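You operate a simulated robot arm through the tools that you are given. There is no shell and no other tool. Be economical: measure what you need, move in short steps, check, and stop when the job is done.

Carry out the task below with a simulated two-armed robot. There is one attempt and no reset: what you move stays moved.

## Task
Lock both clamps, lay the two purple blocks on the joint marks and roll them down.
Fine: clamps first; use the middle and last marks; put the hand roller back. Set down upright: hand roller.
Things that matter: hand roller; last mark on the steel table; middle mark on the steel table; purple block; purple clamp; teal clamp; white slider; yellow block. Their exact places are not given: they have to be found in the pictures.

The check looks at the end state, three seconds after you hand in, the way a careful person would. Anything else that was tipped, shoved, dropped, spilled or broken makes it a failure.

## Robot
Two 7-joint arms with two-finger parallel grippers on one trunk, on a base that drives. Base frame: it is fixed to the floor where the robot stands at the start and does not move with it; the origin is under the middle of the robot, x ahead of it, y to its left, z up. Lengths are in cm, angles in degrees, forces in N, time in s.
The left shoulder is at the start at [5, 16.5, 123], the right one opposite. With the tool pointing down near the work surface each hand reaches from about 20 to 70 cm from the robot's upright axis, wherever it stands, measured 20 degrees to its own side. Places, roughly: last mark on the steel table [80, -30, 90]; middle mark on the steel table [110, -40, 90]; purple clamp [110, -30, 100]; teal clamp [100, -50, 100]; white slider [180, -60, 90]. Payload 3.91 kg a hand.
The tool frame of a hand sits at the grasp point between the pads (the TCP): z along the fingers, y along the line on which they close. The tips reach 3 cm beyond it. Largest opening 11 cm; finger width 2, thickness 1; the body of the gripper, 4.8 by 11.2 cm, starts 5.5 cm behind the TCP.
Orientation is that of the tool frame in the base frame, as [roll, pitch, yaw] about the fixed x, y, z axes, in that order (R = Rz(yaw) Ry(pitch) Rx(roll)). With the fingers straight down and closing along the base's y, the tool's x points along the base's -x, its y along +y and its z along -z.

## Interface
- The arms move only by the tool step_arm. It takes "left_steps", "right_steps" or both (then of equal length, played together; a hand with none holds still); each is a list of rows, each an object of numbers (a shift or turn left out is 0, a gripper value left out holds the last): "wx", "wy", "wz": the turn, a rotation vector about the tool's x, y, z in degrees; "x", "y", "z": the shift along the tool's x, y, z in cm; "hand": the finger opening in cm, from 0 to 11. In form: [{"wx": .., "wy": .., "wz": .., "x": .., "y": .., "z": .., "hand": ..}, ...]. A call has 1 to 20 rows; each row shifts and turns the commanded pose from where the row before left it, along the tool's axes as they then stand. Rows are played at 5 a second. More than 5 cm and 8.6 degrees between two rows, or a gripper value outside its range, and nothing of the call is played. A pose out of reach is approached as far as the arm can. The call stops where the force on the tool passes 40 N (or 10 N more than at its start, if that is more) or the arm is blocked; 0.2 s more then pass. Each finger travels about 4.5 cm/s and halts on what it meets, pressing with about 20 N; the grip force reading is that of the motor and also rises with nothing between the fingers. The clock runs only during rows and for 0.2 s after the last one: add rows that do not move to give the fingers time. The reply holds the time, the measured pose of the TCP, the force on the tool along the base axes, the opening and the grip force, in the units named above and with some noise, with the torque about the TCP (base axes, N m) and any sound that the robot's microphone picked up.
- Cameras (640 x 400 px; columns grow to the right, rows downward): "scene" is now at [11.27, -4.53, 141.71]; the picture's right is [-0.45, -0.89, 0.00], its down [-0.36, 0.18, -0.92] and it looks along [0.82, -0.41, -0.40] (base axes); focal length 214 px, centre (320, 200). "left" rides on the left gripper at [7.3, -1.7, -10.3] in its tool frame; the picture's right is [0.23, 0.97, 0.00], its down [-0.76, 0.18, -0.62] and it looks along [-0.61, 0.14, 0.78] (tool axes); focal length 222 px, centre (320, 200). "right" rides on the right gripper at [7.2, 1.7, -10.3] in its tool frame; the picture's right is [-0.23, 0.97, 0.00], its down [-0.76, -0.18, -0.62] and it looks along [-0.61, -0.14, 0.78] (tool axes); focal length 222 px, centre (320, 200).
- get_image(camera): a new picture of that camera. It takes no simulated time.
- move_column(by): slides the trunk up (or, below 0, down) by that many cm; the arms and the scene camera ride with it, the base frame stays. It gives what a move gives, with no picture.
- drive_base(legs): drives the robot by 1 to 6 legs, each [ahead, left, turn to the left] in cm, cm and degrees, along the robot's own axes; the way and the turn of a leg run together, so that a leg with both is an arc; at most 150 cm and 180 degrees a leg. The arms and the cameras ride along, it lands a little off, and it stops where it bumps. It gives what a move gives.
- head_to(pan, tilt): turns the head with the scene camera to pan (to the left, within 80 degrees either way) and tilt (down, from -29 to 69), counted from straight ahead of the robot. It gives what a move gives.
- locate(camera, pixels): for up to 12 pixels [column, row] of the newest picture of that camera ("zoom" is the newest enlarged one), the place [x, y, z] in the base frame of the surface seen there, good to about 0.2 cm. It takes no simulated time.
- inspect(camera, box): a new picture of the part [left, top, right, bottom] of that camera's present view, enlarged. It takes no simulated time.
- sign_off(): hands the job in; it is judged then, once.

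Go step by step. Measure first, check grasps and placings, and put right what went wrong. The budget is 80 turns and 58 pictures, counting those below and the enlarged ones. Unless the task says otherwise, let go and move clear before handing in, and close with one line.

The tools are called after "Emit:" as a command line: name --argument value ..., lists and objects as JSON in quotes. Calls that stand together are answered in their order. step_arm: Moves the arms, as the interface text tells. Its arguments: {"type":"object","properties":{"left_steps":{"type":"array"},"right_steps":{"type":"array"}},"required":[]} The other tools are called the same way: move_column (by) slides the trunk up or down; drive_base (legs) drives the base; head_to (pan, tilt) turns the head that bears the scene camera; get_image (camera) takes a picture; locate (camera, pixels) gives the place of the surface under pixels of a picture; inspect (camera, box) takes an enlarged picture of a part of a camera's view; sign_off () hands the job in.

At the start:

```text
t: 0.0
left_eef_pos: [41.04, -7.34, 136.43]
left_ee_rot: [-179.9, 0.0, -179.9]
left_ft_force: [0.9, -1.2, 0.0]
left_wrist_torque: [-0.01, 0.0, 0.02]
left_finger_gap: 11.0
left_gripper_force: 0.0
right_eef_pos: [33.69, -40.77, 132.87]
right_ee_rot: [-179.9, 0.0, -179.9]
right_ft_force: [0.2, 0.2, -0.5]
right_wrist_torque: [-0.01, -0.02, -0.02]
right_finger_gap: 11.02
right_gripper_force: 0.0
trunk travel left (down, up): [-45.0, 5.3]
robot x, y, heading: [0.17, 0.06, 0.3]
head pan, tilt: [-26.6, 23.6]
```

scene: 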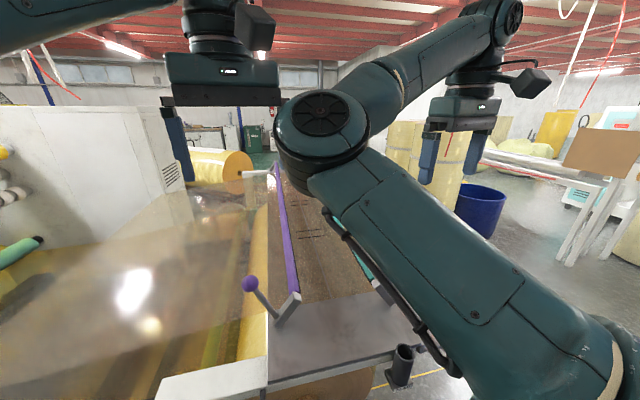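
right: 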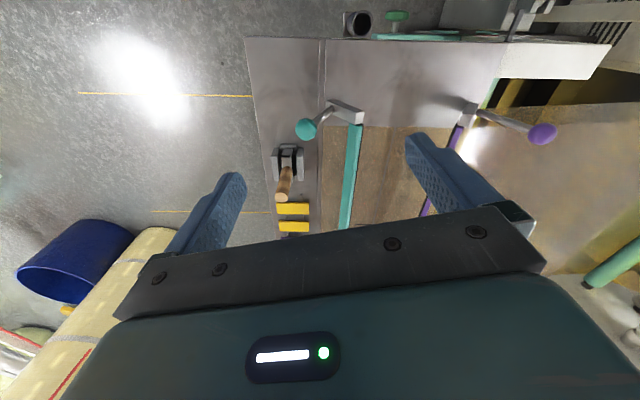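
left: 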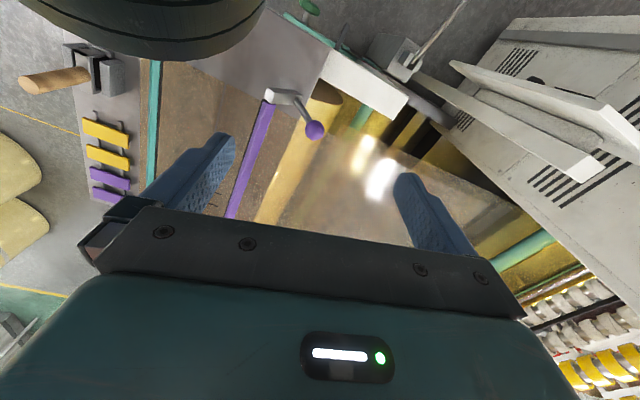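

The wrist pictures show a teal clamp lever (right 305,128), a purple clamp lever (right 540,133), the roller (285,180) and the blocks (left 105,130–190). I'll locate these and take enlarged views.

Emit:
locate --camera "right" --pixels '[[305, 128], [345, 110], [355, 128], [345, 215], [541, 133], [468, 112], [455, 135], [284, 180], [290, 155], [293, 208], [292, 226], [425, 100]]'

Emit:
locate --camera "left" --pixels '[[105, 131], [107, 155], [108, 176], [107, 194], [50, 80], [80, 65], [313, 130], [285, 98], [265, 110], [232, 210], [155, 70], [150, 180]]'

Emit:
inspect --camera "left" --box '[10, 30, 250, 220]'

Emit:
inspect --camera "right" --box '[240, 20, 580, 235]'

Emit:
inspect --camera "scene" --box '[220, 150, 440, 300]'

```text
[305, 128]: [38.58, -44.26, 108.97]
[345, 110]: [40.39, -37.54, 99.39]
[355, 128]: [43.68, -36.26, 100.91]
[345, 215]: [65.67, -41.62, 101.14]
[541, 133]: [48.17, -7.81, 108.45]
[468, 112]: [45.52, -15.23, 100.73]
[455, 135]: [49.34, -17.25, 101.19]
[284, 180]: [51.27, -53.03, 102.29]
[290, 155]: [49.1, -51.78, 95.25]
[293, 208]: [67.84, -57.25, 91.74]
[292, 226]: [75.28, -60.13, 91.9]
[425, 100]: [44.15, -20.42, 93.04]
```

```text
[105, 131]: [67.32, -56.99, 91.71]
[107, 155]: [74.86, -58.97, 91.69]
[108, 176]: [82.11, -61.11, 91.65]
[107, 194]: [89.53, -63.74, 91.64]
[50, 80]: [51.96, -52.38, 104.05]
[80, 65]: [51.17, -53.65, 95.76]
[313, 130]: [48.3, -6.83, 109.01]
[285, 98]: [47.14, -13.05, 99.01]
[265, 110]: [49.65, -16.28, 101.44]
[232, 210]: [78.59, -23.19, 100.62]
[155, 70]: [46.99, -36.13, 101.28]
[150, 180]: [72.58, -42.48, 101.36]
```

```text
2.11 times, centred on (130, 125) of left
```

zoom: 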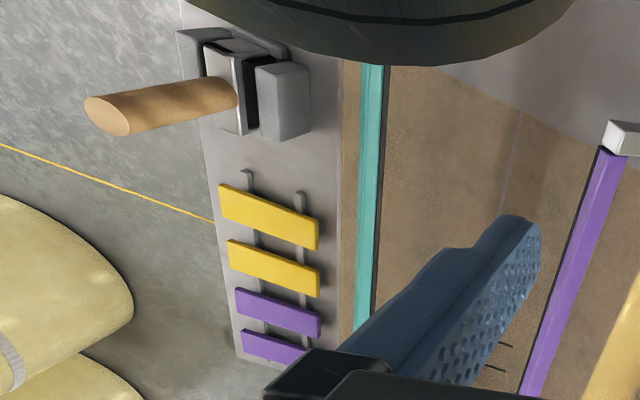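

```text
1.86 times, centred on (410, 128) of right
```

zoom: 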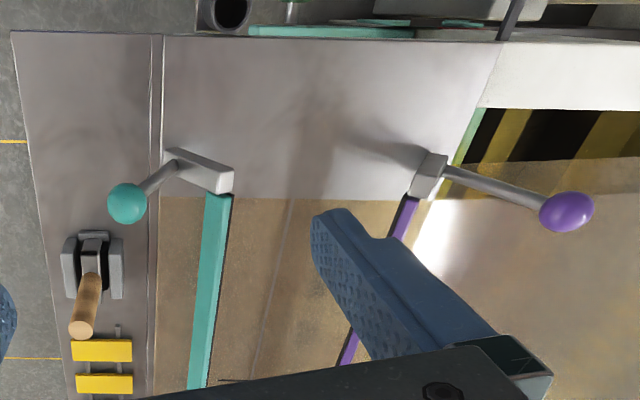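

```text
2.67 times, centred on (330, 225) of scene
```

zoom: 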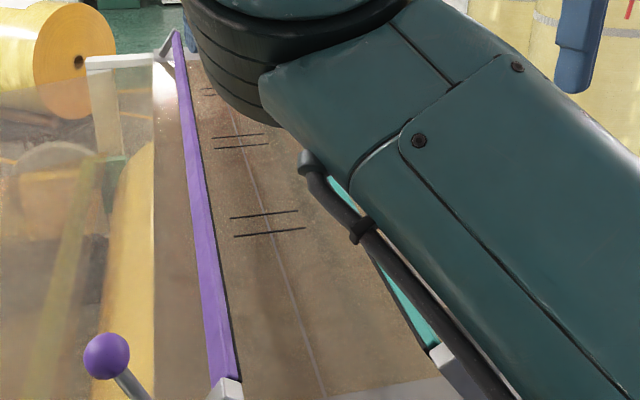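

Two line-pair marks are visible with a third further off, and the right arm hides the rest. I'll swing the right hand out to the side and look again.

Emit:
step_arm --right_steps '[{"y": -4}, {"y": -4}, {"y": -4}, {"y": -4}, {"y": -4}, {"y": -4}, {"y": -4}]' --left_steps '[{"y": 4}, {"y": 4}, {"y": 4}, {"y": 4}, {"y": 4}, {"y": 4}, {"y": 4}]'

Emit:
head_to --pan -26 --tilt 35

Emit:
get_image --camera "scene"

```text
t: 1.6
left_eef_pos: [40.84, 20.79, 136.47]
left_ee_rot: [-179.9, 0.2, -180.0]
left_ft_force: [-0.1, 1.2, 0.2]
left_wrist_torque: [0.01, -0.03, 0.04]
left_finger_gap: 10.98
left_gripper_force: 0.0
right_eef_pos: [33.13, -68.64, 132.8]
right_ee_rot: [-179.8, 0.2, 180.0]
right_ft_force: [-0.7, -0.6, 0.0]
right_wrist_torque: [0.02, 0.0, 0.01]
right_finger_gap: 10.99
right_gripper_force: 0.0
right hand out of reach, approached as far as the arm can: row 7
trunk travel left (down, up): [-45.0, 5.3]
robot x, y, heading: [-0.01, 0.26, 0.0]
head pan, tilt: [-26.6, 23.6]
```

```text
t: 2.3
left_eef_pos: [40.89, 20.67, 136.25]
left_ee_rot: [-179.9, 0.1, -179.9]
left_ft_force: [-0.3, -0.8, -0.7]
left_wrist_torque: [0.03, -0.01, -0.01]
left_finger_gap: 10.98
left_gripper_force: 0.0
right_eef_pos: [33.18, -68.46, 132.84]
right_ee_rot: [-179.9, -0.1, -179.8]
right_ft_force: [-0.4, -0.6, 0.1]
right_wrist_torque: [0.01, 0.01, -0.01]
right_finger_gap: 11.02
right_gripper_force: 0.0
trunk travel left (down, up): [-45.0, 5.3]
robot x, y, heading: [-0.11, -0.19, 0.0]
head pan, tilt: [-26.0, 35.0]
```

```text
51 pictures are left
```

scene: 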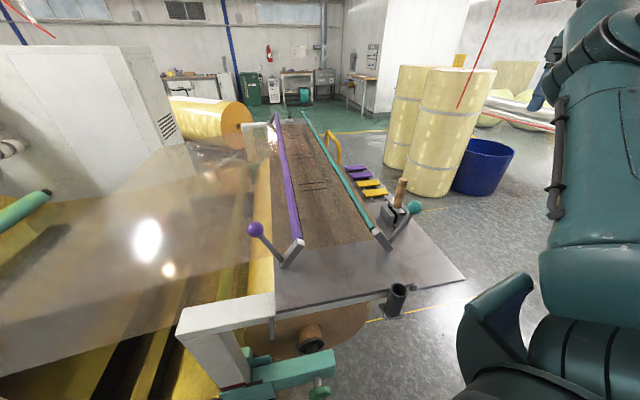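

Now the table is clear: I'll enlarge the work area around (330,190).

Emit:
inspect --camera "scene" --box '[230, 100, 390, 200]'

Emit:
inspect --camera "scene" --box '[230, 180, 470, 330]'

Emit:
locate --camera "scene" --pixels '[[314, 186], [306, 156], [300, 137], [277, 118], [305, 115], [298, 245], [382, 240], [398, 208], [402, 185], [464, 280], [275, 310], [397, 300]]'

```text
4.00 times, centred on (310, 150) of scene
```

zoom: 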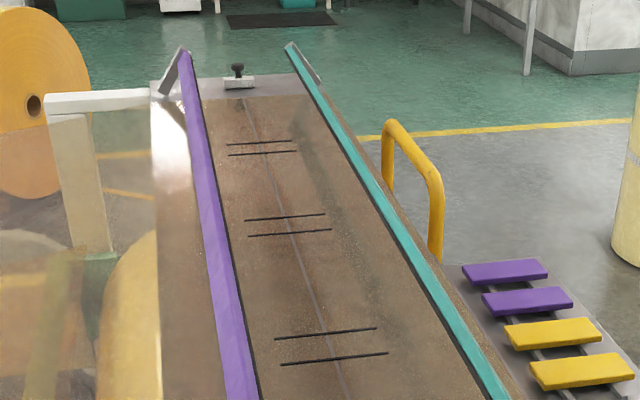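

```text
2.67 times, centred on (350, 255) of scene
```

zoom: 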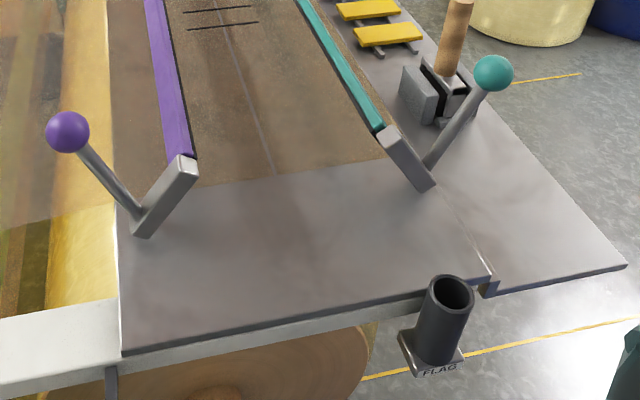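

```text
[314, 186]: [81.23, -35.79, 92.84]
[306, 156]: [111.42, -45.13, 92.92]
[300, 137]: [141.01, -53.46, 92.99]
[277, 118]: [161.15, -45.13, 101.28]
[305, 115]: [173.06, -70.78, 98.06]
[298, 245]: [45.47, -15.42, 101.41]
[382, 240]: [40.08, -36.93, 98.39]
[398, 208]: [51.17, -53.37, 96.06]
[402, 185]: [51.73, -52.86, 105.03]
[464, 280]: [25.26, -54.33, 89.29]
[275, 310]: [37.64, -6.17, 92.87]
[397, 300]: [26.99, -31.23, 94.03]
```

The third zoom shows each clamp as a V: bar arm inboard, ball lever outboard, sharing one low pivot. I'll measure the pivots, arms and balls, plus obstacles for later driving.

Emit:
locate --camera "zoom" --pixels '[[140, 226], [135, 208], [180, 168], [68, 131], [110, 175], [430, 186], [428, 165], [388, 138], [494, 73], [460, 120], [160, 270], [430, 240]]'

Emit:
locate --camera "scene" --pixels '[[328, 135], [340, 158], [365, 172], [420, 195], [455, 190], [490, 195], [410, 165], [404, 200], [388, 212], [289, 121], [390, 290], [310, 340]]'

Emit:
inspect --camera "left" --box '[0, 0, 400, 250]'

```text
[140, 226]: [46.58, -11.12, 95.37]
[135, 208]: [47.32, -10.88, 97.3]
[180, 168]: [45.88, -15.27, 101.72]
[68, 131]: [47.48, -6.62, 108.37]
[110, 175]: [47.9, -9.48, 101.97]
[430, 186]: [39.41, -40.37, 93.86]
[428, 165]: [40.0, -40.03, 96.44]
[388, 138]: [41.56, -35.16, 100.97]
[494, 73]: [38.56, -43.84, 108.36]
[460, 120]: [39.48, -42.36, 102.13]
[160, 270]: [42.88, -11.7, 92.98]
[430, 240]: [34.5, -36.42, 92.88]
```

```text
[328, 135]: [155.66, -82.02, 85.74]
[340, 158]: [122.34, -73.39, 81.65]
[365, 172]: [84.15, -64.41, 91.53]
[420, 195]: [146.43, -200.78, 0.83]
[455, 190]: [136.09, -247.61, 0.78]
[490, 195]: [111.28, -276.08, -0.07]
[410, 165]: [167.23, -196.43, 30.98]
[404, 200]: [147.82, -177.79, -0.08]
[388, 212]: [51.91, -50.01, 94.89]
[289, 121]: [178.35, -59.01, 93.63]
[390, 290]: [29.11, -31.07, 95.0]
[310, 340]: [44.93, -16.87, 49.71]
```

```text
1.60 times, centred on (200, 125) of left
```

zoom: 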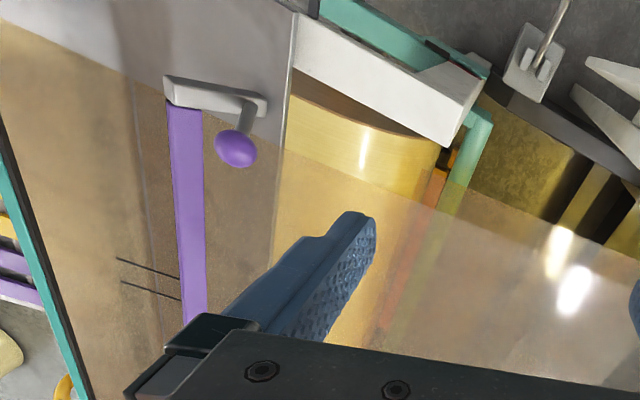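

Geometry: pivots at z≈94.7 and balls about 13 cm from them, tilted outboard ~20°, with bars raised to z≈101. I'll bring a hand over each ball, tool y across the table, and then check.

Emit:
step_arm --left_steps '[{"wz": 8.2, "hand": 6}, {"wz": 8.2}, {"x": -2.57, "y": -4}, {"x": -2.57, "y": -4}, {"x": -2.57, "y": -4}, {"x": -2.57, "y": -4}, {"x": -2.57, "y": -4}, {"x": -2.57, "y": -4}, {"z": 4}, {"z": 4}, {"z": 4}, {"z": 3}, {}]' --right_steps '[{"wz": 8.2, "hand": 6}, {"wz": 8.2}, {"x": 0.11, "y": 4.03}, {"x": 0.11, "y": 4.03}, {"x": 0.11, "y": 4.03}, {"x": 0.11, "y": 4.03}, {"x": 0.11, "y": 4.03}, {"x": 0.11, "y": 4.03}, {"z": 4}, {"z": 4}, {"z": 4}, {}, {}]'

Emit:
get_image --camera "left"

Emit:
get_image --camera "right"

```text
t: 5.1
left_eef_pos: [47.93, -5.98, 120.81]
left_ee_rot: [-179.9, 0.1, 163.7]
left_ft_force: [0.2, 0.2, -0.3]
left_wrist_torque: [0.02, 0.01, 0.0]
left_finger_gap: 5.99
left_gripper_force: 0.1
left hand out of reach, approached as far as the arm can: row 8
right_eef_pos: [39.28, -45.33, 120.74]
right_ee_rot: [-179.9, 0.2, 163.7]
right_ft_force: [-0.2, -0.1, 0.5]
right_wrist_torque: [-0.01, -0.03, -0.03]
right_finger_gap: 6.02
right_gripper_force: 0.1
trunk travel left (down, up): [-45.0, 5.3]
robot x, y, heading: [0.32, 0.11, -0.2]
head pan, tilt: [-26.0, 35.0]
```

```text
47 pictures are left
```

left: 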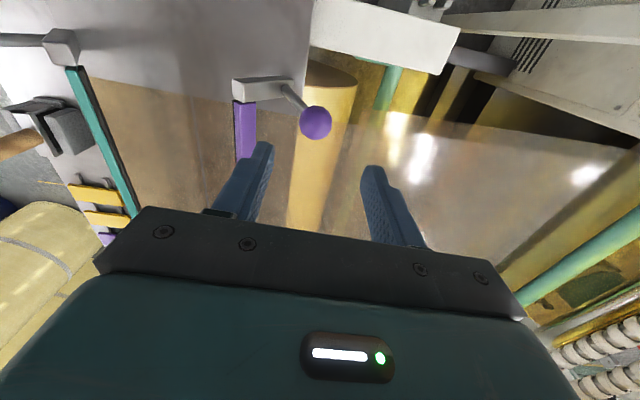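

```text
46 pictures are left
```

right: 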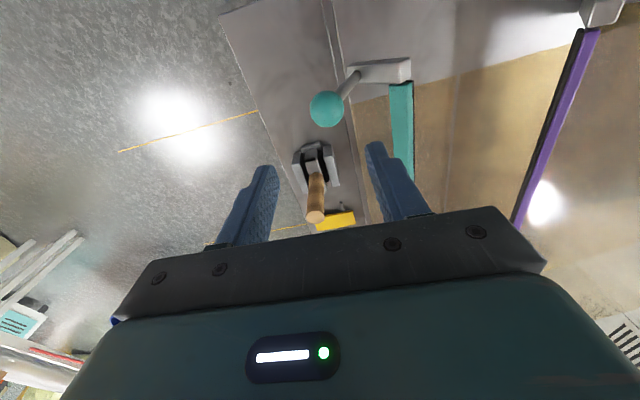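

Both hands sit above their balls (left picture 315,122; right picture 326,108). I'll get the ball positions from these views.

Emit:
locate --camera "left" --pixels '[[315, 122], [302, 122], [328, 122], [270, 88], [290, 92]]'

Emit:
locate --camera "right" --pixels '[[326, 108], [312, 108], [340, 108], [355, 75], [403, 70], [316, 215]]'

```text
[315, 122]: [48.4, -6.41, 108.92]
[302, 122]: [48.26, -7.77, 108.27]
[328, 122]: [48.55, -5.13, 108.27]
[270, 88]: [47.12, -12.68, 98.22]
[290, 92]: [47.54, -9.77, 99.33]
```

```text
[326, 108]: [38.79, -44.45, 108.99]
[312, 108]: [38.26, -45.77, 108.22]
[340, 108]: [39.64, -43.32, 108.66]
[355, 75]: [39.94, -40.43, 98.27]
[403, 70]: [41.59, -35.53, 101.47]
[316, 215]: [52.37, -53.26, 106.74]
```

Ball centres are about (48.6,-6.4,107.3) and (39.1,-44.5,107.3). I'll lower both hands around the balls and narrow the cage.

Emit:
step_arm --left_steps '[{"x": -0.7, "y": -0.2}, {"z": 3}, {"z": 3}, {"z": 3}, {"z": 2.5}, {"z": 2}, {"hand": 4.6}, {}]' --right_steps '[{"x": 0.4, "y": 0.75}, {"z": 3}, {"z": 3}, {"z": 3}, {"z": 2.5}, {"z": 2}, {"hand": 4.6}, {}]'

Emit:
get_image --camera "scene"

```text
t: 6.9
left_eef_pos: [48.78, -6.25, 107.25]
left_ee_rot: [-179.9, 0.0, 163.7]
left_ft_force: [-0.3, -0.1, 0.2]
left_wrist_torque: [0.03, -0.01, -0.03]
left_finger_gap: 4.6
left_gripper_force: 0.0
right_eef_pos: [39.33, -44.52, 107.3]
right_ee_rot: [-179.9, 0.1, 163.7]
right_ft_force: [0.0, -0.5, 0.2]
right_wrist_torque: [0.02, 0.0, -0.01]
right_finger_gap: 4.61
right_gripper_force: 0.0
trunk travel left (down, up): [-45.0, 5.3]
robot x, y, heading: [-0.1, 0.01, -0.2]
head pan, tilt: [-26.0, 35.0]
```

```text
45 pictures are left
```

scene: 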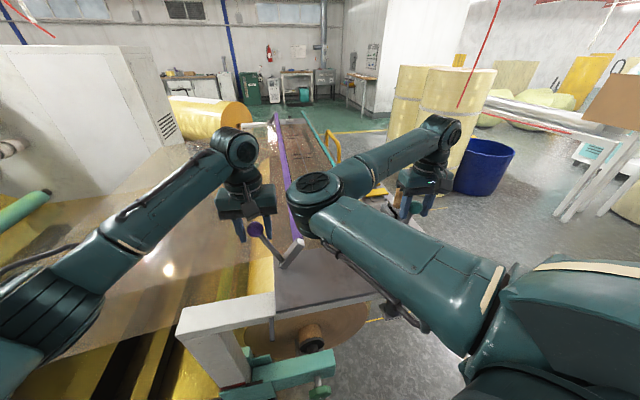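

Both balls are caged. Now I swing both levers inboard along their arcs, partway.

Emit:
step_arm --left_steps '[{"y": -1.12, "z": -0.35}, {"y": -1.12, "z": -0.25}, {"y": -1.15, "z": -0.15}, {"y": -1.15, "z": -0.05}, {"y": -1.15, "z": 0.05}, {"y": -1.15, "z": 0.15}, {}]' --right_steps '[{"y": 1.12, "z": -0.35}, {"y": 1.12, "z": -0.25}, {"y": 1.15, "z": -0.15}, {"y": 1.15, "z": -0.05}, {"y": 1.15, "z": 0.05}, {"y": 1.15, "z": 0.15}, {}]'

Emit:
get_image --camera "left"

```text
t: 8.0
left_eef_pos: [48.03, -10.23, 107.69]
left_ee_rot: [179.5, -0.2, 164.6]
left_ft_force: [0.4, 4.6, 0.0]
left_wrist_torque: [0.0, 0.06, 0.0]
left_finger_gap: 4.83
left_gripper_force: 1.8
right_eef_pos: [40.62, -39.78, 108.01]
right_ee_rot: [-179.9, 0.3, 163.5]
right_ft_force: [-0.5, -2.4, -0.7]
right_wrist_torque: [0.02, 0.02, -0.03]
right_finger_gap: 4.73
right_gripper_force: 0.9
trunk travel left (down, up): [-45.0, 5.3]
robot x, y, heading: [-0.09, 0.05, 0.3]
head pan, tilt: [-26.0, 35.0]
stopped in row 5 (left hand): the force on the tool passed its limit at 60 N (the readings are from after the stop); the commanded pose is now the measured one
```

```text
44 pictures are left
```

left: 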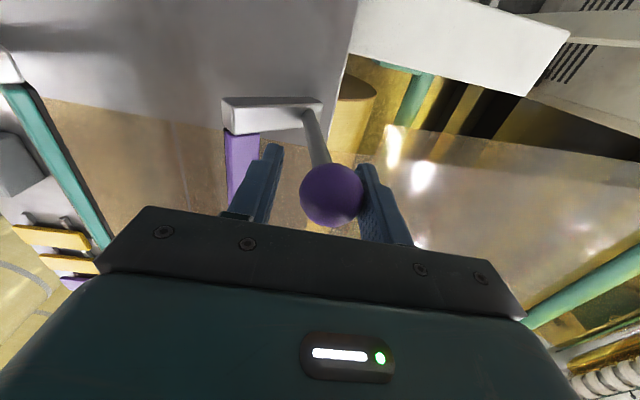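

The left hand stopped at 60 N mid-swing while the right moved freely. I'll check whether the purple bar has reached the web.

Emit:
locate --camera "left" --pixels '[[330, 195], [305, 125], [228, 118], [240, 145], [230, 130], [312, 105], [40, 130], [150, 120], [180, 160]]'

Emit:
inspect --camera "scene" --box '[200, 180, 360, 280]'

Emit:
get_image --camera "right"

```text
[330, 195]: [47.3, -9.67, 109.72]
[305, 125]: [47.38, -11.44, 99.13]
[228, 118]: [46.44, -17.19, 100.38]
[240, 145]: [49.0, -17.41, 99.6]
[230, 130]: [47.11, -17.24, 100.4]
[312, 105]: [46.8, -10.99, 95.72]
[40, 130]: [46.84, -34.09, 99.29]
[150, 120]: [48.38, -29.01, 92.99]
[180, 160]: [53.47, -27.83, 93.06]
```

```text
4.00 times, centred on (280, 230) of scene
```

zoom: 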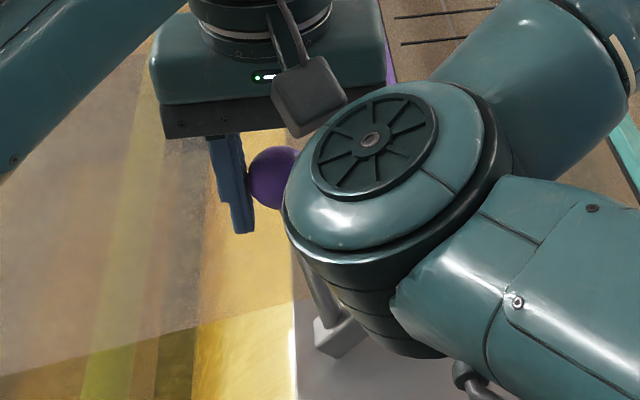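

```text
42 pictures are left
```

right: 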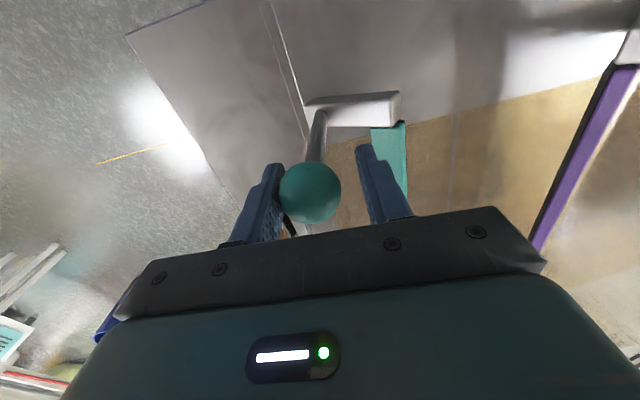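

The scene zoom shows the right elbow pressing on the left gripper: a collision between the arms, not a stop. I'll lift the left hand away and finish teal alone.

Emit:
step_arm --left_steps '[{"y": 0.3, "hand": 6}, {"z": -2.5}, {"z": -3}, {"z": -3}, {"y": 4}, {"y": 4}, {"y": 4}, {"y": 4}, {"y": 4}, {"y": 4}]'

Emit:
step_arm --right_steps '[{"y": 1.1, "z": 0.1}, {"y": 1.1, "z": 0.15}, {"y": 1.1, "z": 0.25}, {"y": 1.1, "z": 0.3}, {"y": 1.1, "z": 0.4}, {}]'

Emit:
get_image --camera "right"

```text
t: 10.2
left_eef_pos: [54.47, 13.19, 116.32]
left_ee_rot: [179.7, 0.0, 164.5]
left_ft_force: [0.3, 0.3, -0.4]
left_wrist_torque: [0.04, 0.0, 0.01]
left_finger_gap: 6.01
left_gripper_force: 0.1
right_eef_pos: [40.65, -39.85, 107.94]
right_ee_rot: [180.0, 0.2, 163.6]
right_ft_force: [-1.3, -1.9, 1.3]
right_wrist_torque: [-0.03, -0.01, -0.01]
right_finger_gap: 4.75
right_gripper_force: 1.6
trunk travel left (down, up): [-45.0, 5.3]
robot x, y, heading: [-0.12, -0.05, -0.2]
head pan, tilt: [-26.0, 35.0]
```

```text
t: 11.6
left_eef_pos: [54.66, 13.22, 116.2]
left_ee_rot: [179.6, 0.0, 164.5]
left_ft_force: [0.2, 0.0, -0.1]
left_wrist_torque: [-0.01, -0.01, -0.02]
left_finger_gap: 6.04
left_gripper_force: 0.0
right_eef_pos: [43.43, -37.24, 106.53]
right_ee_rot: [-180.0, 0.3, 163.8]
right_ft_force: [5.7, 6.8, 1.1]
right_wrist_torque: [0.02, 0.07, -0.15]
right_finger_gap: 5.0
right_gripper_force: 4.4
right hand out of reach, approached as far as the arm can: row 2, 3, 4, 5
trunk travel left (down, up): [-45.0, 5.3]
robot x, y, heading: [0.35, -0.26, 0.2]
head pan, tilt: [-26.0, 35.0]
```

```text
41 pictures are left
```

right: 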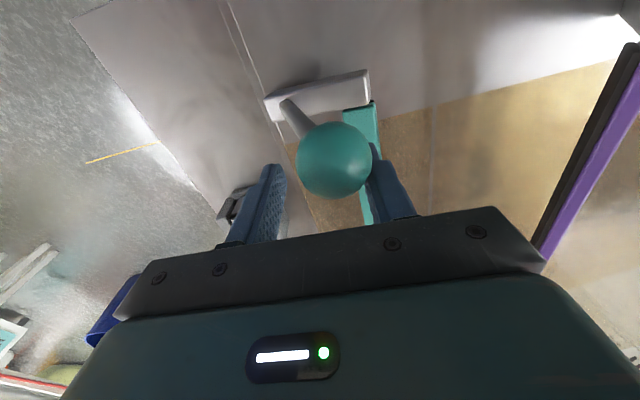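

The teal lever is past vertical, but the arm runs out of reach folding inward here. I'll lift off and turn the base right so the target falls in the comfortable zone.

Emit:
step_arm --right_steps '[{"hand": 7}, {"z": -3}, {"z": -3}, {"z": -3}, {"z": -3}, {"y": -3, "z": -2}, {"y": -4}, {}]'

Emit:
drive_base --legs '[[0, 0, -25]]'

Emit:
head_to --pan 0 --tilt 40

Emit:
get_image --camera "scene"

```text
t: 13.4
left_eef_pos: [54.59, 13.22, 116.34]
left_ee_rot: [179.6, -0.1, 164.5]
left_ft_force: [0.0, -0.4, 0.2]
left_wrist_torque: [-0.03, -0.01, 0.0]
left_finger_gap: 5.99
left_gripper_force: 0.2
right_eef_pos: [41.18, -44.35, 120.55]
right_ee_rot: [180.0, 0.1, 163.7]
right_ft_force: [-0.4, 0.7, 0.0]
right_wrist_torque: [-0.03, -0.01, -0.03]
right_finger_gap: 7.02
right_gripper_force: 0.0
right hand out of reach, approached as far as the arm can: row 3
trunk travel left (down, up): [-45.0, 5.3]
robot x, y, heading: [0.05, -0.13, 0.0]
head pan, tilt: [-26.0, 35.0]
```

```text
t: 15.1
left_eef_pos: [54.95, -11.21, 116.3]
left_ee_rot: [179.4, 0.0, 139.5]
left_ft_force: [-0.2, 0.2, -0.1]
left_wrist_torque: [-0.02, -0.02, -0.02]
left_finger_gap: 5.98
left_gripper_force: 0.2
right_eef_pos: [18.48, -57.63, 120.55]
right_ee_rot: [180.0, 0.2, 138.5]
right_ft_force: [0.6, 0.0, 0.0]
right_wrist_torque: [-0.02, -0.02, 0.0]
right_finger_gap: 7.0
right_gripper_force: 0.0
trunk travel left (down, up): [-45.0, 5.3]
robot x, y, heading: [0.35, 0.36, -24.9]
head pan, tilt: [-26.0, 35.0]
```

```text
t: 16.0
left_eef_pos: [54.91, -11.13, 116.27]
left_ee_rot: [179.7, -0.1, 139.4]
left_ft_force: [0.0, 1.1, -0.4]
left_wrist_torque: [-0.02, -0.03, -0.01]
left_finger_gap: 5.99
left_gripper_force: 0.2
right_eef_pos: [18.58, -57.67, 120.53]
right_ee_rot: [-180.0, 0.1, 138.7]
right_ft_force: [0.3, 0.0, 0.6]
right_wrist_torque: [0.01, -0.01, -0.02]
right_finger_gap: 7.0
right_gripper_force: 0.0
trunk travel left (down, up): [-45.0, 5.3]
robot x, y, heading: [-0.02, -0.16, -24.8]
head pan, tilt: [0.0, 40.0]
```

```text
40 pictures are left
```

scene: 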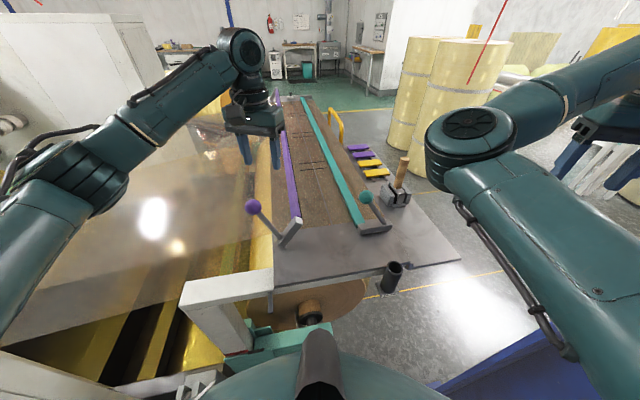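

Teal's arm now appears low (380,230) with the ball inboard at (366,197); the purple lever has fallen back. Enlarging both.

Emit:
inspect --camera "scene" --box '[235, 160, 415, 272]'

Emit:
locate --camera "zoom" --pixels '[[463, 128], [495, 245], [548, 240], [440, 215], [455, 200], [400, 90], [62, 168], [228, 215], [220, 190], [175, 40], [350, 270]]'

```text
3.56 times, centred on (325, 216) of scene
```

zoom: 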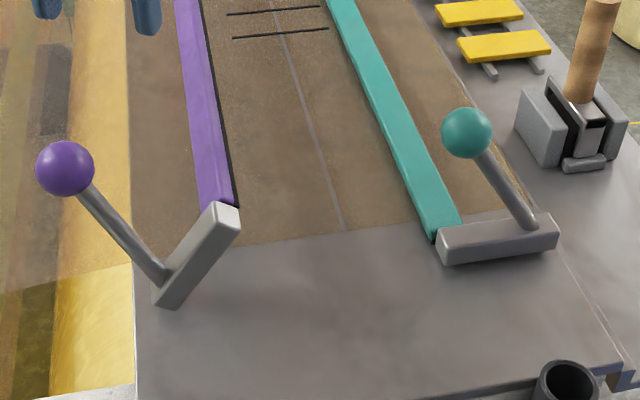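

```text
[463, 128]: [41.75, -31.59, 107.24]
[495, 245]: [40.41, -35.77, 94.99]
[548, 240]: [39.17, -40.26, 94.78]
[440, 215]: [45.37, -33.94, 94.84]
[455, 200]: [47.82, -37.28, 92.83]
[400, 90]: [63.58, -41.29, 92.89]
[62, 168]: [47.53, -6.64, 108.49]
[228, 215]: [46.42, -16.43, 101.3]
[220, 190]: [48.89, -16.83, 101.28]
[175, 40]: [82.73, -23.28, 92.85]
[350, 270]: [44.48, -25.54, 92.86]
```

The teal clamp is flat (bar top z≈94.8). Now the purple one, with the left hand, which faces it comfortably after the turn.

Emit:
step_arm --left_steps '[{"z": -4, "hand": 6}, {"wz": -8.07}, {"wz": -8.07}, {"wz": -8.07}, {"x": 3.7, "y": 1.37}, {"x": 3.7, "y": 1.37}, {"z": 3}, {}]'

Emit:
get_image --camera "left"

```text
t: 17.8
left_eef_pos: [48.62, -6.43, 117.23]
left_ee_rot: [179.6, 0.1, 163.8]
left_ft_force: [-0.4, 0.3, 0.3]
left_wrist_torque: [0.01, 0.01, -0.02]
left_finger_gap: 6.04
left_gripper_force: 0.0
right_eef_pos: [18.48, -57.55, 120.58]
right_ee_rot: [180.0, 0.3, 138.7]
right_ft_force: [-1.0, 0.3, 0.8]
right_wrist_torque: [-0.05, 0.02, 0.02]
right_finger_gap: 6.98
right_gripper_force: 0.0
trunk travel left (down, up): [-45.0, 5.3]
robot x, y, heading: [0.04, -0.29, -24.8]
head pan, tilt: [0.0, 40.0]
```

```text
38 pictures are left
```

left: 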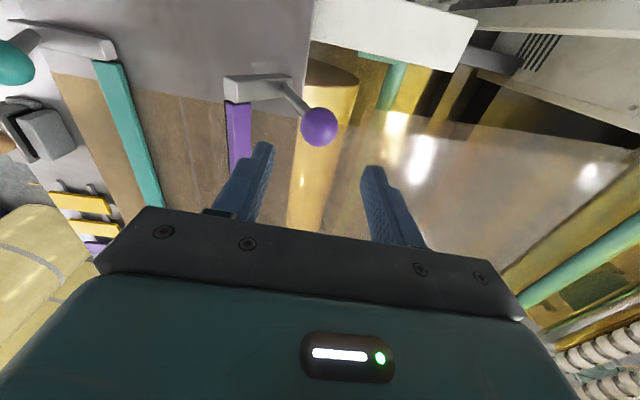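

Aligned above the ball; descend, cage, and swing it over through the full arc.

Emit:
step_arm --left_steps '[{"z": 3.5}, {"z": 3.5}, {"z": 2.9}, {"hand": 4.6}, {}, {"y": -1.12, "z": -0.35}, {"y": -1.12, "z": -0.25}, {"y": -1.15, "z": -0.15}, {"y": -1.15, "z": -0.05}, {"y": -1.15, "z": 0.05}, {"y": -1.15, "z": 0.15}, {"y": -1.12, "z": 0.25}, {"y": -1.12, "z": 0.35}, {"y": -1.05, "z": 0.45}, {"y": -1.05, "z": 0.55}, {"y": -0.9, "z": 0.55}, {"y": -0.9, "z": 0.55}, {}]'

Emit:
get_image --camera "left"

```text
t: 21.6
left_eef_pos: [45.27, -18.29, 105.46]
left_ee_rot: [179.5, 0.5, 164.1]
left_ft_force: [8.8, 19.7, 31.4]
left_wrist_torque: [1.41, -0.71, 0.02]
left_finger_gap: 5.7
left_gripper_force: 11.5
right_eef_pos: [18.38, -57.24, 120.77]
right_ee_rot: [-179.9, 0.4, 138.7]
right_ft_force: [-0.1, 0.1, -0.4]
right_wrist_torque: [-0.01, -0.01, 0.0]
right_finger_gap: 6.99
right_gripper_force: 0.1
trunk travel left (down, up): [-45.0, 5.3]
robot x, y, heading: [-0.18, -0.11, -24.9]
head pan, tilt: [0.0, 40.0]
```

```text
37 pictures are left
```

left: 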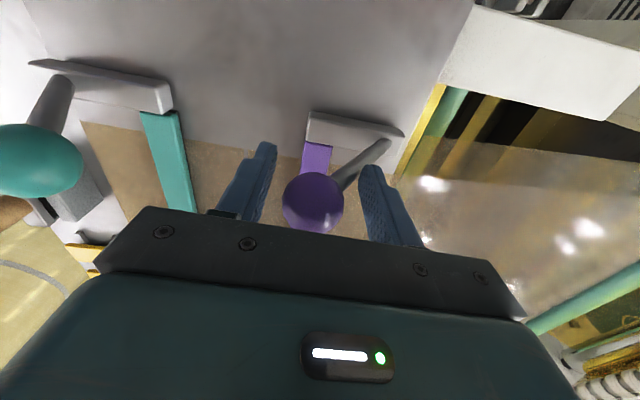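

The lever is against its stop (≈35 N). I'll relax, lift off and compare both bars.

Emit:
step_arm --left_steps '[{"y": 1, "z": -0.5, "hand": 7}, {"z": -3}, {"z": -3}, {"z": -3}, {"z": -3}, {"y": 4}, {"y": 4}, {"y": 4}, {"y": 4}]'

Emit:
inspect --camera "scene" --box '[235, 160, 415, 272]'

Emit:
locate --camera "zoom" --pixels '[[463, 128], [495, 245], [548, 240], [440, 215], [200, 240], [160, 260], [240, 240], [220, 190], [400, 130]]'

```text
t: 23.6
left_eef_pos: [49.81, -2.68, 117.78]
left_ee_rot: [179.6, -0.1, 163.7]
left_ft_force: [0.0, 0.1, -0.6]
left_wrist_torque: [-0.04, 0.0, 0.0]
left_finger_gap: 6.98
left_gripper_force: 0.1
right_eef_pos: [18.49, -57.57, 120.49]
right_ee_rot: [-179.9, 0.2, 138.7]
right_ft_force: [-0.4, -0.4, 0.8]
right_wrist_torque: [0.03, 0.0, 0.02]
right_finger_gap: 6.99
right_gripper_force: 0.0
trunk travel left (down, up): [-45.0, 5.3]
robot x, y, heading: [0.08, 0.25, -25.0]
head pan, tilt: [0.0, 40.0]
```

```text
3.56 times, centred on (325, 216) of scene
```

zoom: 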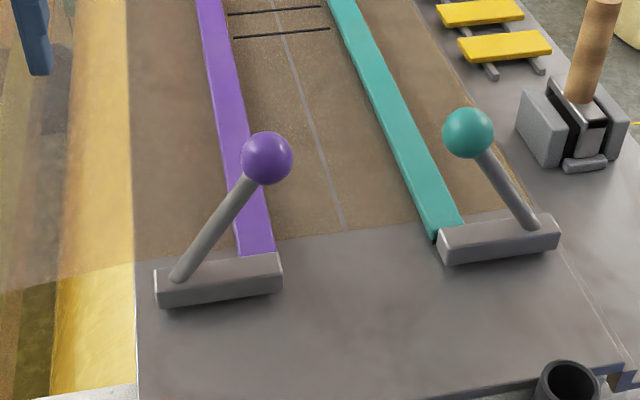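

```text
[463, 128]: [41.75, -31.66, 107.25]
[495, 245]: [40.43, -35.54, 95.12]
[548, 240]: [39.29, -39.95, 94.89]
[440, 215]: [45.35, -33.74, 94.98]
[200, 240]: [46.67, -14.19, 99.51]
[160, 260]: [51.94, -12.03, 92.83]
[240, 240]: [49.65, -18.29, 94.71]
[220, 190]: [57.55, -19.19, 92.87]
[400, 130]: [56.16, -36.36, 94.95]
```

Both clamps are symmetric and flat. Next I'll check the floor to the right before driving around the table's right side.

Emit:
step_arm --left_steps '[{"z": -4, "x": 4}, {"z": -4, "x": 4}, {"x": 4}, {"x": 4}]'

Emit:
head_to --pan -50 --tilt 45

Emit:
get_image --camera "scene"

```text
refused: row 1 steps farther than a row can; nothing moved
```

```text
t: 24.8
left_eef_pos: [49.88, -2.81, 117.83]
left_ee_rot: [179.6, 0.2, 163.7]
left_ft_force: [-0.8, 0.2, 0.0]
left_wrist_torque: [-0.03, -0.02, -0.01]
left_finger_gap: 7.02
left_gripper_force: 0.0
right_eef_pos: [18.49, -57.64, 120.5]
right_ee_rot: [180.0, 0.2, 138.7]
right_ft_force: [-0.5, 0.0, -0.5]
right_wrist_torque: [0.0, 0.02, -0.04]
right_finger_gap: 7.0
right_gripper_force: 0.0
trunk travel left (down, up): [-45.0, 5.3]
robot x, y, heading: [0.02, -0.46, -25.0]
head pan, tilt: [-50.0, 45.0]
```

```text
35 pictures are left
```

scene: 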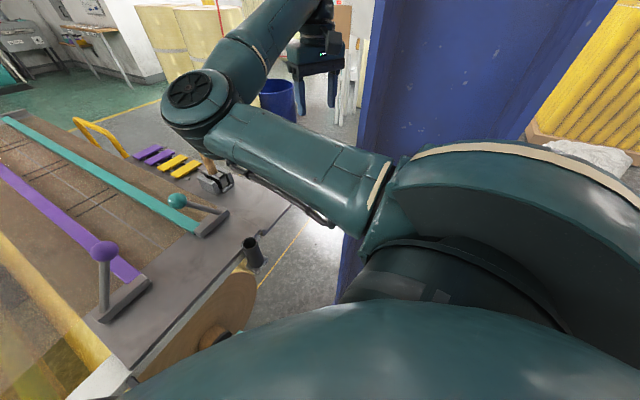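

There is a blue column close to the robot's right (around 400,120). Measuring it.

Emit:
locate --camera "scene" --pixels '[[375, 110], [400, 130], [470, 100], [530, 100], [560, 60], [345, 270], [365, 150], [280, 220], [330, 240], [255, 255], [550, 130], [500, 130]]'

```text
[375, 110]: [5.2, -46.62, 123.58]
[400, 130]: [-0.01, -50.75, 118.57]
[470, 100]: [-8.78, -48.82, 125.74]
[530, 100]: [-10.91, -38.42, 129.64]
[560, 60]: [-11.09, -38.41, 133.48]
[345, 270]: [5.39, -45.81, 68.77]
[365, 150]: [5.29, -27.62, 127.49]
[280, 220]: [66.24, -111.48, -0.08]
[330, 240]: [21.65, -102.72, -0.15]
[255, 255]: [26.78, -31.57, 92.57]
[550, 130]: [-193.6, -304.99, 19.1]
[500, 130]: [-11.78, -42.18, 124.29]
```

The column stands at about x -11..5, y -52..-38, so the gap to the table is too narrow. I'll turn back, draw the arms in, and look to the right and rear for a way around behind the column.

Emit:
drive_base --legs '[[0, 0, 25]]'

Emit:
step_arm --right_steps '[{"y": 3, "z": -2}, {"y": 3, "z": -2}, {"y": 3}, {"y": 3}, {"y": 3}, {"x": 3}]' --left_steps '[{"x": 3, "z": -3}, {"x": 3, "z": -3}, {"x": 4}, {"x": 4}, {"x": 3}, {"x": 0}]'

Emit:
head_to --pan -80 --tilt 25

Emit:
get_image --camera "scene"

```text
t: 26.5
left_eef_pos: [46.18, 18.92, 117.78]
left_ee_rot: [179.6, 0.1, -170.7]
left_ft_force: [0.4, -0.4, 0.2]
left_wrist_torque: [-0.04, 0.0, -0.01]
left_finger_gap: 7.02
left_gripper_force: 0.1
right_eef_pos: [41.62, -43.91, 120.54]
right_ee_rot: [-180.0, 0.2, 164.3]
right_ft_force: [0.7, -0.4, -0.5]
right_wrist_torque: [-0.01, 0.0, 0.0]
right_finger_gap: 6.98
right_gripper_force: 0.0
trunk travel left (down, up): [-45.0, 5.3]
robot x, y, heading: [-0.11, 0.25, 0.8]
head pan, tilt: [-50.0, 45.0]
```

```text
t: 27.9
left_eef_pos: [29.3, 16.14, 123.94]
left_ee_rot: [179.6, 0.1, -170.7]
left_ft_force: [0.5, 0.3, 0.2]
left_wrist_torque: [-0.02, -0.03, 0.01]
left_finger_gap: 7.0
left_gripper_force: 0.0
right_eef_pos: [43.08, -37.17, 125.05]
right_ee_rot: [-180.0, 0.3, 164.0]
right_ft_force: [0.1, -0.7, -0.8]
right_wrist_torque: [0.01, -0.01, -0.02]
right_finger_gap: 6.99
right_gripper_force: 0.0
right hand out of reach, approached as far as the arm can: row 3, 4, 5, 6
trunk travel left (down, up): [-45.0, 5.3]
robot x, y, heading: [0.33, -0.0, 0.8]
head pan, tilt: [-50.0, 45.0]
```

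```text
t: 28.8
left_eef_pos: [29.19, 16.14, 123.87]
left_ee_rot: [179.5, 0.1, -170.6]
left_ft_force: [-0.6, -0.3, -0.3]
left_wrist_torque: [0.0, 0.02, 0.01]
left_finger_gap: 7.01
left_gripper_force: 0.0
right_eef_pos: [43.07, -37.17, 124.99]
right_ee_rot: [180.0, 0.2, 164.3]
right_ft_force: [0.1, -0.8, -0.2]
right_wrist_torque: [0.01, 0.0, 0.0]
right_finger_gap: 7.0
right_gripper_force: 0.0
trunk travel left (down, up): [-45.0, 5.3]
robot x, y, heading: [0.39, 0.01, 0.4]
head pan, tilt: [-80.0, 25.0]
```

```text
34 pictures are left
```

scene: 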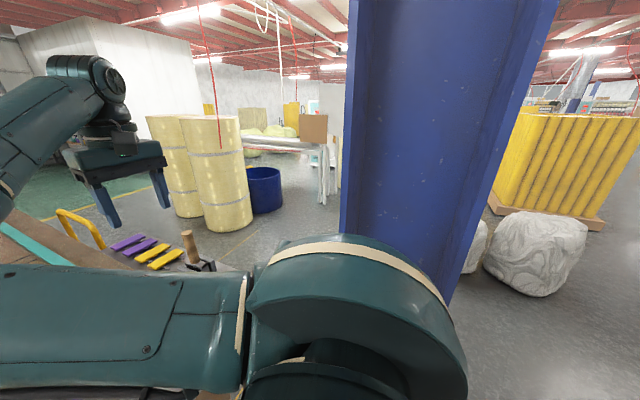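

Behind the column the floor looks open apart from a wrapped bale at (535,250) and a yellow crate. Measuring those and the column.

Emit:
locate --camera "scene" --pixels '[[500, 285], [540, 295], [580, 270], [470, 260], [550, 370], [620, 360], [345, 130], [365, 130], [490, 130], [510, 130], [600, 225], [325, 195]]'

Emit:
head_to --pan 80 --tilt 30

Emit:
get_image --camera "scene"

```text
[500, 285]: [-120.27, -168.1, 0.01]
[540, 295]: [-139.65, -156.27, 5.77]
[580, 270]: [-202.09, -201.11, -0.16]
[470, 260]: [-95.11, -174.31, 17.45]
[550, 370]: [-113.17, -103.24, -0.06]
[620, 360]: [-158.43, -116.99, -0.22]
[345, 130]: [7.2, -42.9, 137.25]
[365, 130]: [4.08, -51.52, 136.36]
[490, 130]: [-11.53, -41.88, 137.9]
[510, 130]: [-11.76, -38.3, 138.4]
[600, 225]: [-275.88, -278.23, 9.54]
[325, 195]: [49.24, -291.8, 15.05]
```

```text
t: 31.3
left_eef_pos: [29.32, 16.29, 123.89]
left_ee_rot: [179.5, 0.1, -170.7]
left_ft_force: [0.2, 0.2, 0.6]
left_wrist_torque: [0.01, 0.02, -0.01]
left_finger_gap: 6.99
left_gripper_force: 0.1
right_eef_pos: [42.96, -37.13, 125.04]
right_ee_rot: [-180.0, 0.2, 164.2]
right_ft_force: [-1.1, -0.6, -0.9]
right_wrist_torque: [0.01, -0.02, -0.01]
right_finger_gap: 7.02
right_gripper_force: 0.1
trunk travel left (down, up): [-45.0, 5.3]
robot x, y, heading: [-0.05, -0.27, 0.4]
head pan, tilt: [80.0, 30.0]
```

```text
33 pictures are left
```

scene: 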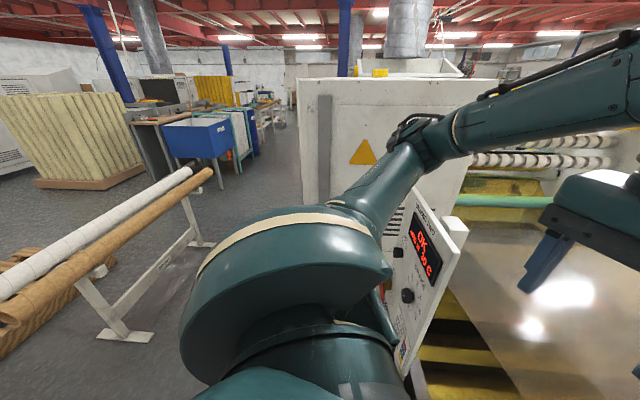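

A roll rack stands behind-left (ends at (213,170)) and a control panel close on the left. Measuring these before backing up.

Emit:
locate --camera "scene" --pixels '[[10, 320], [60, 270], [120, 225], [205, 175], [125, 335], [200, 244], [180, 250], [20, 390], [430, 220], [400, 330], [310, 190], [60, 380]]'

```text
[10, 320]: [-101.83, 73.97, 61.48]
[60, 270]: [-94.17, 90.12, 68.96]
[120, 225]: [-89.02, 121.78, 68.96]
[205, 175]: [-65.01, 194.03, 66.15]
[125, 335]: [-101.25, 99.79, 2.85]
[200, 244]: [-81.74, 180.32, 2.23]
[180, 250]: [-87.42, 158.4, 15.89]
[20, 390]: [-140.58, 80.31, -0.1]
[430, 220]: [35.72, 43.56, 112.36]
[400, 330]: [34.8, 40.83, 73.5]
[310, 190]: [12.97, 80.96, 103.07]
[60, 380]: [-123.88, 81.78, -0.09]
```

The right arm must clear the column while backing, so I'll measure how far the arms stick out.

Emit:
locate --camera "scene" --pixels '[[410, 125], [405, 150], [385, 190], [430, 170], [500, 115], [200, 330], [340, 200]]'

Emit:
step_arm --right_steps '[{"x": 2}, {"x": 3}, {"x": 3}, {"x": 3}, {}]'

Emit:
head_to --pan -50 --tilt 20

Emit:
get_image --camera "scene"

```text
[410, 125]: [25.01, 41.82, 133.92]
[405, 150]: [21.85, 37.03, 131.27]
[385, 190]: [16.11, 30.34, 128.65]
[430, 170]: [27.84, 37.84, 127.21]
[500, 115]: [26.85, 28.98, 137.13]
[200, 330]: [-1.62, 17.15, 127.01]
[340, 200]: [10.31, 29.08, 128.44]
```

```text
t: 32.5
left_eef_pos: [29.34, 16.2, 123.87]
left_ee_rot: [179.5, 0.1, -170.7]
left_ft_force: [1.3, 0.6, -0.2]
left_wrist_torque: [0.01, -0.01, -0.02]
left_finger_gap: 7.01
left_gripper_force: 0.0
right_eef_pos: [33.2, -38.8, 125.13]
right_ee_rot: [180.0, 0.2, 164.2]
right_ft_force: [-0.1, 0.9, 1.1]
right_wrist_torque: [-0.01, 0.02, -0.02]
right_finger_gap: 7.0
right_gripper_force: 0.0
right hand out of reach, approached as far as the arm can: row 1, 2, 3, 4
trunk travel left (down, up): [-45.0, 5.3]
robot x, y, heading: [0.2, -0.05, 0.6]
head pan, tilt: [80.0, 30.0]
```

```text
t: 34.6
left_eef_pos: [29.33, 16.14, 123.96]
left_ee_rot: [179.4, 0.1, -170.7]
left_ft_force: [-0.2, -0.1, -0.4]
left_wrist_torque: [-0.01, 0.02, -0.02]
left_finger_gap: 7.01
left_gripper_force: 0.2
right_eef_pos: [33.28, -38.75, 125.16]
right_ee_rot: [180.0, 0.2, 164.2]
right_ft_force: [-0.4, 0.5, 0.8]
right_wrist_torque: [0.02, -0.02, -0.01]
right_finger_gap: 6.99
right_gripper_force: 0.1
trunk travel left (down, up): [-45.0, 5.3]
robot x, y, heading: [0.08, 0.04, 0.5]
head pan, tilt: [-50.0, 20.0]
```

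```text
32 pictures are left
```

scene: 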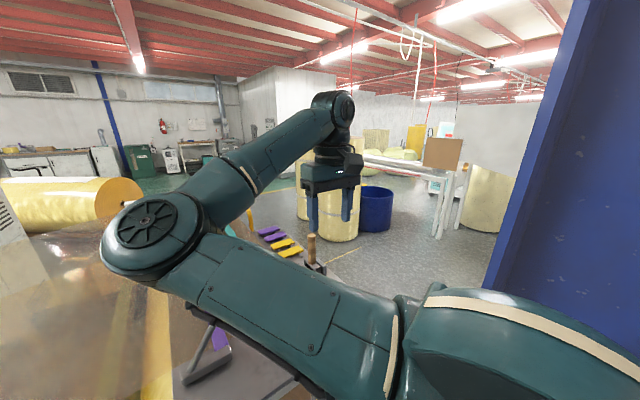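

The right elbow folds inward, so only the right hand (y≈-39) needs to clear the column. I'll slip back-left, then straight back.

Emit:
drive_base --legs '[[-14, 20, 0], [-51, 0, 0]]'

Emit:
head_to --pan -60 --tilt 35

Emit:
get_image --camera "scene"

```text
t: 36.3
left_eef_pos: [21.67, 26.28, 124.05]
left_ee_rot: [179.5, 0.2, -171.4]
left_ft_force: [-0.5, 0.4, 0.6]
left_wrist_torque: [0.02, 0.0, 0.0]
left_finger_gap: 6.99
left_gripper_force: 0.1
right_eef_pos: [24.99, -28.74, 125.19]
right_ee_rot: [179.9, 0.5, 163.6]
right_ft_force: [-0.2, 0.8, 0.8]
right_wrist_torque: [0.04, -0.02, -0.01]
right_finger_gap: 6.98
right_gripper_force: 0.1
trunk travel left (down, up): [-45.0, 5.3]
robot x, y, heading: [-8.09, 10.6, -0.0]
head pan, tilt: [-50.0, 20.0]
stopped in leg 1: the robot was blocked; the commanded pose is now the measured one
```

```text
t: 37.0
left_eef_pos: [21.68, 26.23, 124.05]
left_ee_rot: [179.2, 0.3, -171.3]
left_ft_force: [-1.0, -0.2, -0.3]
left_wrist_torque: [-0.03, -0.03, 0.02]
left_finger_gap: 7.0
left_gripper_force: 0.1
right_eef_pos: [25.03, -28.78, 125.07]
right_ee_rot: [179.8, 0.4, 163.7]
right_ft_force: [-0.2, -0.3, 0.5]
right_wrist_torque: [0.0, 0.02, 0.01]
right_finger_gap: 7.01
right_gripper_force: 0.2
trunk travel left (down, up): [-45.0, 5.3]
robot x, y, heading: [-8.54, 10.6, 0.1]
head pan, tilt: [-60.0, 35.0]
```

```text
31 pictures are left
```

scene: 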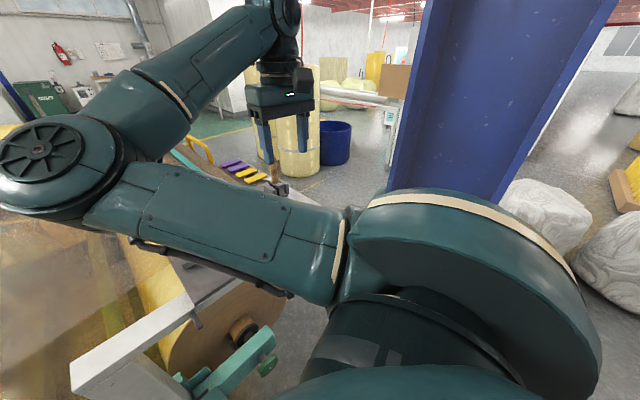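

Something on the left blocked the base at (-8,11). I'll look there before continuing.

Emit:
head_to --pan 80 --tilt 55

Emit:
get_image --camera "scene"

```text
t: 39.3
left_eef_pos: [21.53, 26.17, 123.97]
left_ee_rot: [179.3, 0.2, -171.3]
left_ft_force: [-1.1, -0.3, -0.2]
left_wrist_torque: [0.03, -0.02, -0.02]
left_finger_gap: 7.0
left_gripper_force: 0.1
right_eef_pos: [24.88, -28.71, 125.11]
right_ee_rot: [179.8, 0.5, 163.7]
right_ft_force: [0.0, 0.5, 0.1]
right_wrist_torque: [0.01, 0.01, 0.01]
right_finger_gap: 7.02
right_gripper_force: 0.2
trunk travel left (down, up): [-45.0, 5.3]
robot x, y, heading: [-7.82, 10.76, -0.2]
head pan, tilt: [80.0, 55.0]
```

```text
30 pictures are left
```

scene: 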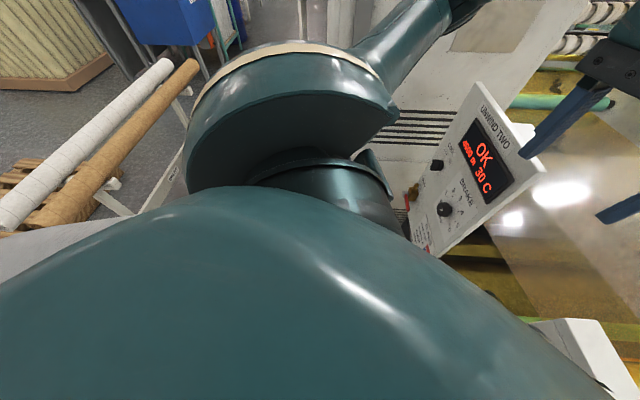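

Emit:
locate --camera "scene" --pixels '[[480, 90], [540, 150], [420, 240], [400, 100], [410, 195], [150, 205], [110, 200], [370, 160], [430, 50], [530, 140]]'

```text
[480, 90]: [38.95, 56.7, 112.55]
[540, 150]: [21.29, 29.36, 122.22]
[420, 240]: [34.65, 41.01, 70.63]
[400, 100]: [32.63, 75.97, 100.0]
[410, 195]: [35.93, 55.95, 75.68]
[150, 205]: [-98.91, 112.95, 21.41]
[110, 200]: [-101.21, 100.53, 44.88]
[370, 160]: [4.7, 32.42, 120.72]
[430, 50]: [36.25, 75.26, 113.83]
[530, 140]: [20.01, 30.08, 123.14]
```

The cause isn't visible from here. I'll turn slightly left to draw the right hand away from the column and try a short straight-back move.

Emit:
drive_base --legs '[[0, 0, 10], [-9.8, 1.7, 0]]'

```text
t: 40.0
left_eef_pos: [21.55, 26.35, 124.04]
left_ee_rot: [179.5, 0.2, -171.0]
left_ft_force: [0.5, -0.3, 0.0]
left_wrist_torque: [0.0, 0.01, 0.01]
left_finger_gap: 7.01
left_gripper_force: 0.1
right_eef_pos: [25.18, -28.46, 125.25]
right_ee_rot: [180.0, 0.4, 164.0]
right_ft_force: [0.9, -0.1, 0.8]
right_wrist_torque: [0.0, 0.01, -0.02]
right_finger_gap: 7.03
right_gripper_force: 0.1
trunk travel left (down, up): [-45.0, 5.3]
robot x, y, heading: [-7.66, 10.72, 0.0]
head pan, tilt: [80.0, 55.0]
stopped in leg 1: the robot was blocked; the commanded pose is now the measured one
```

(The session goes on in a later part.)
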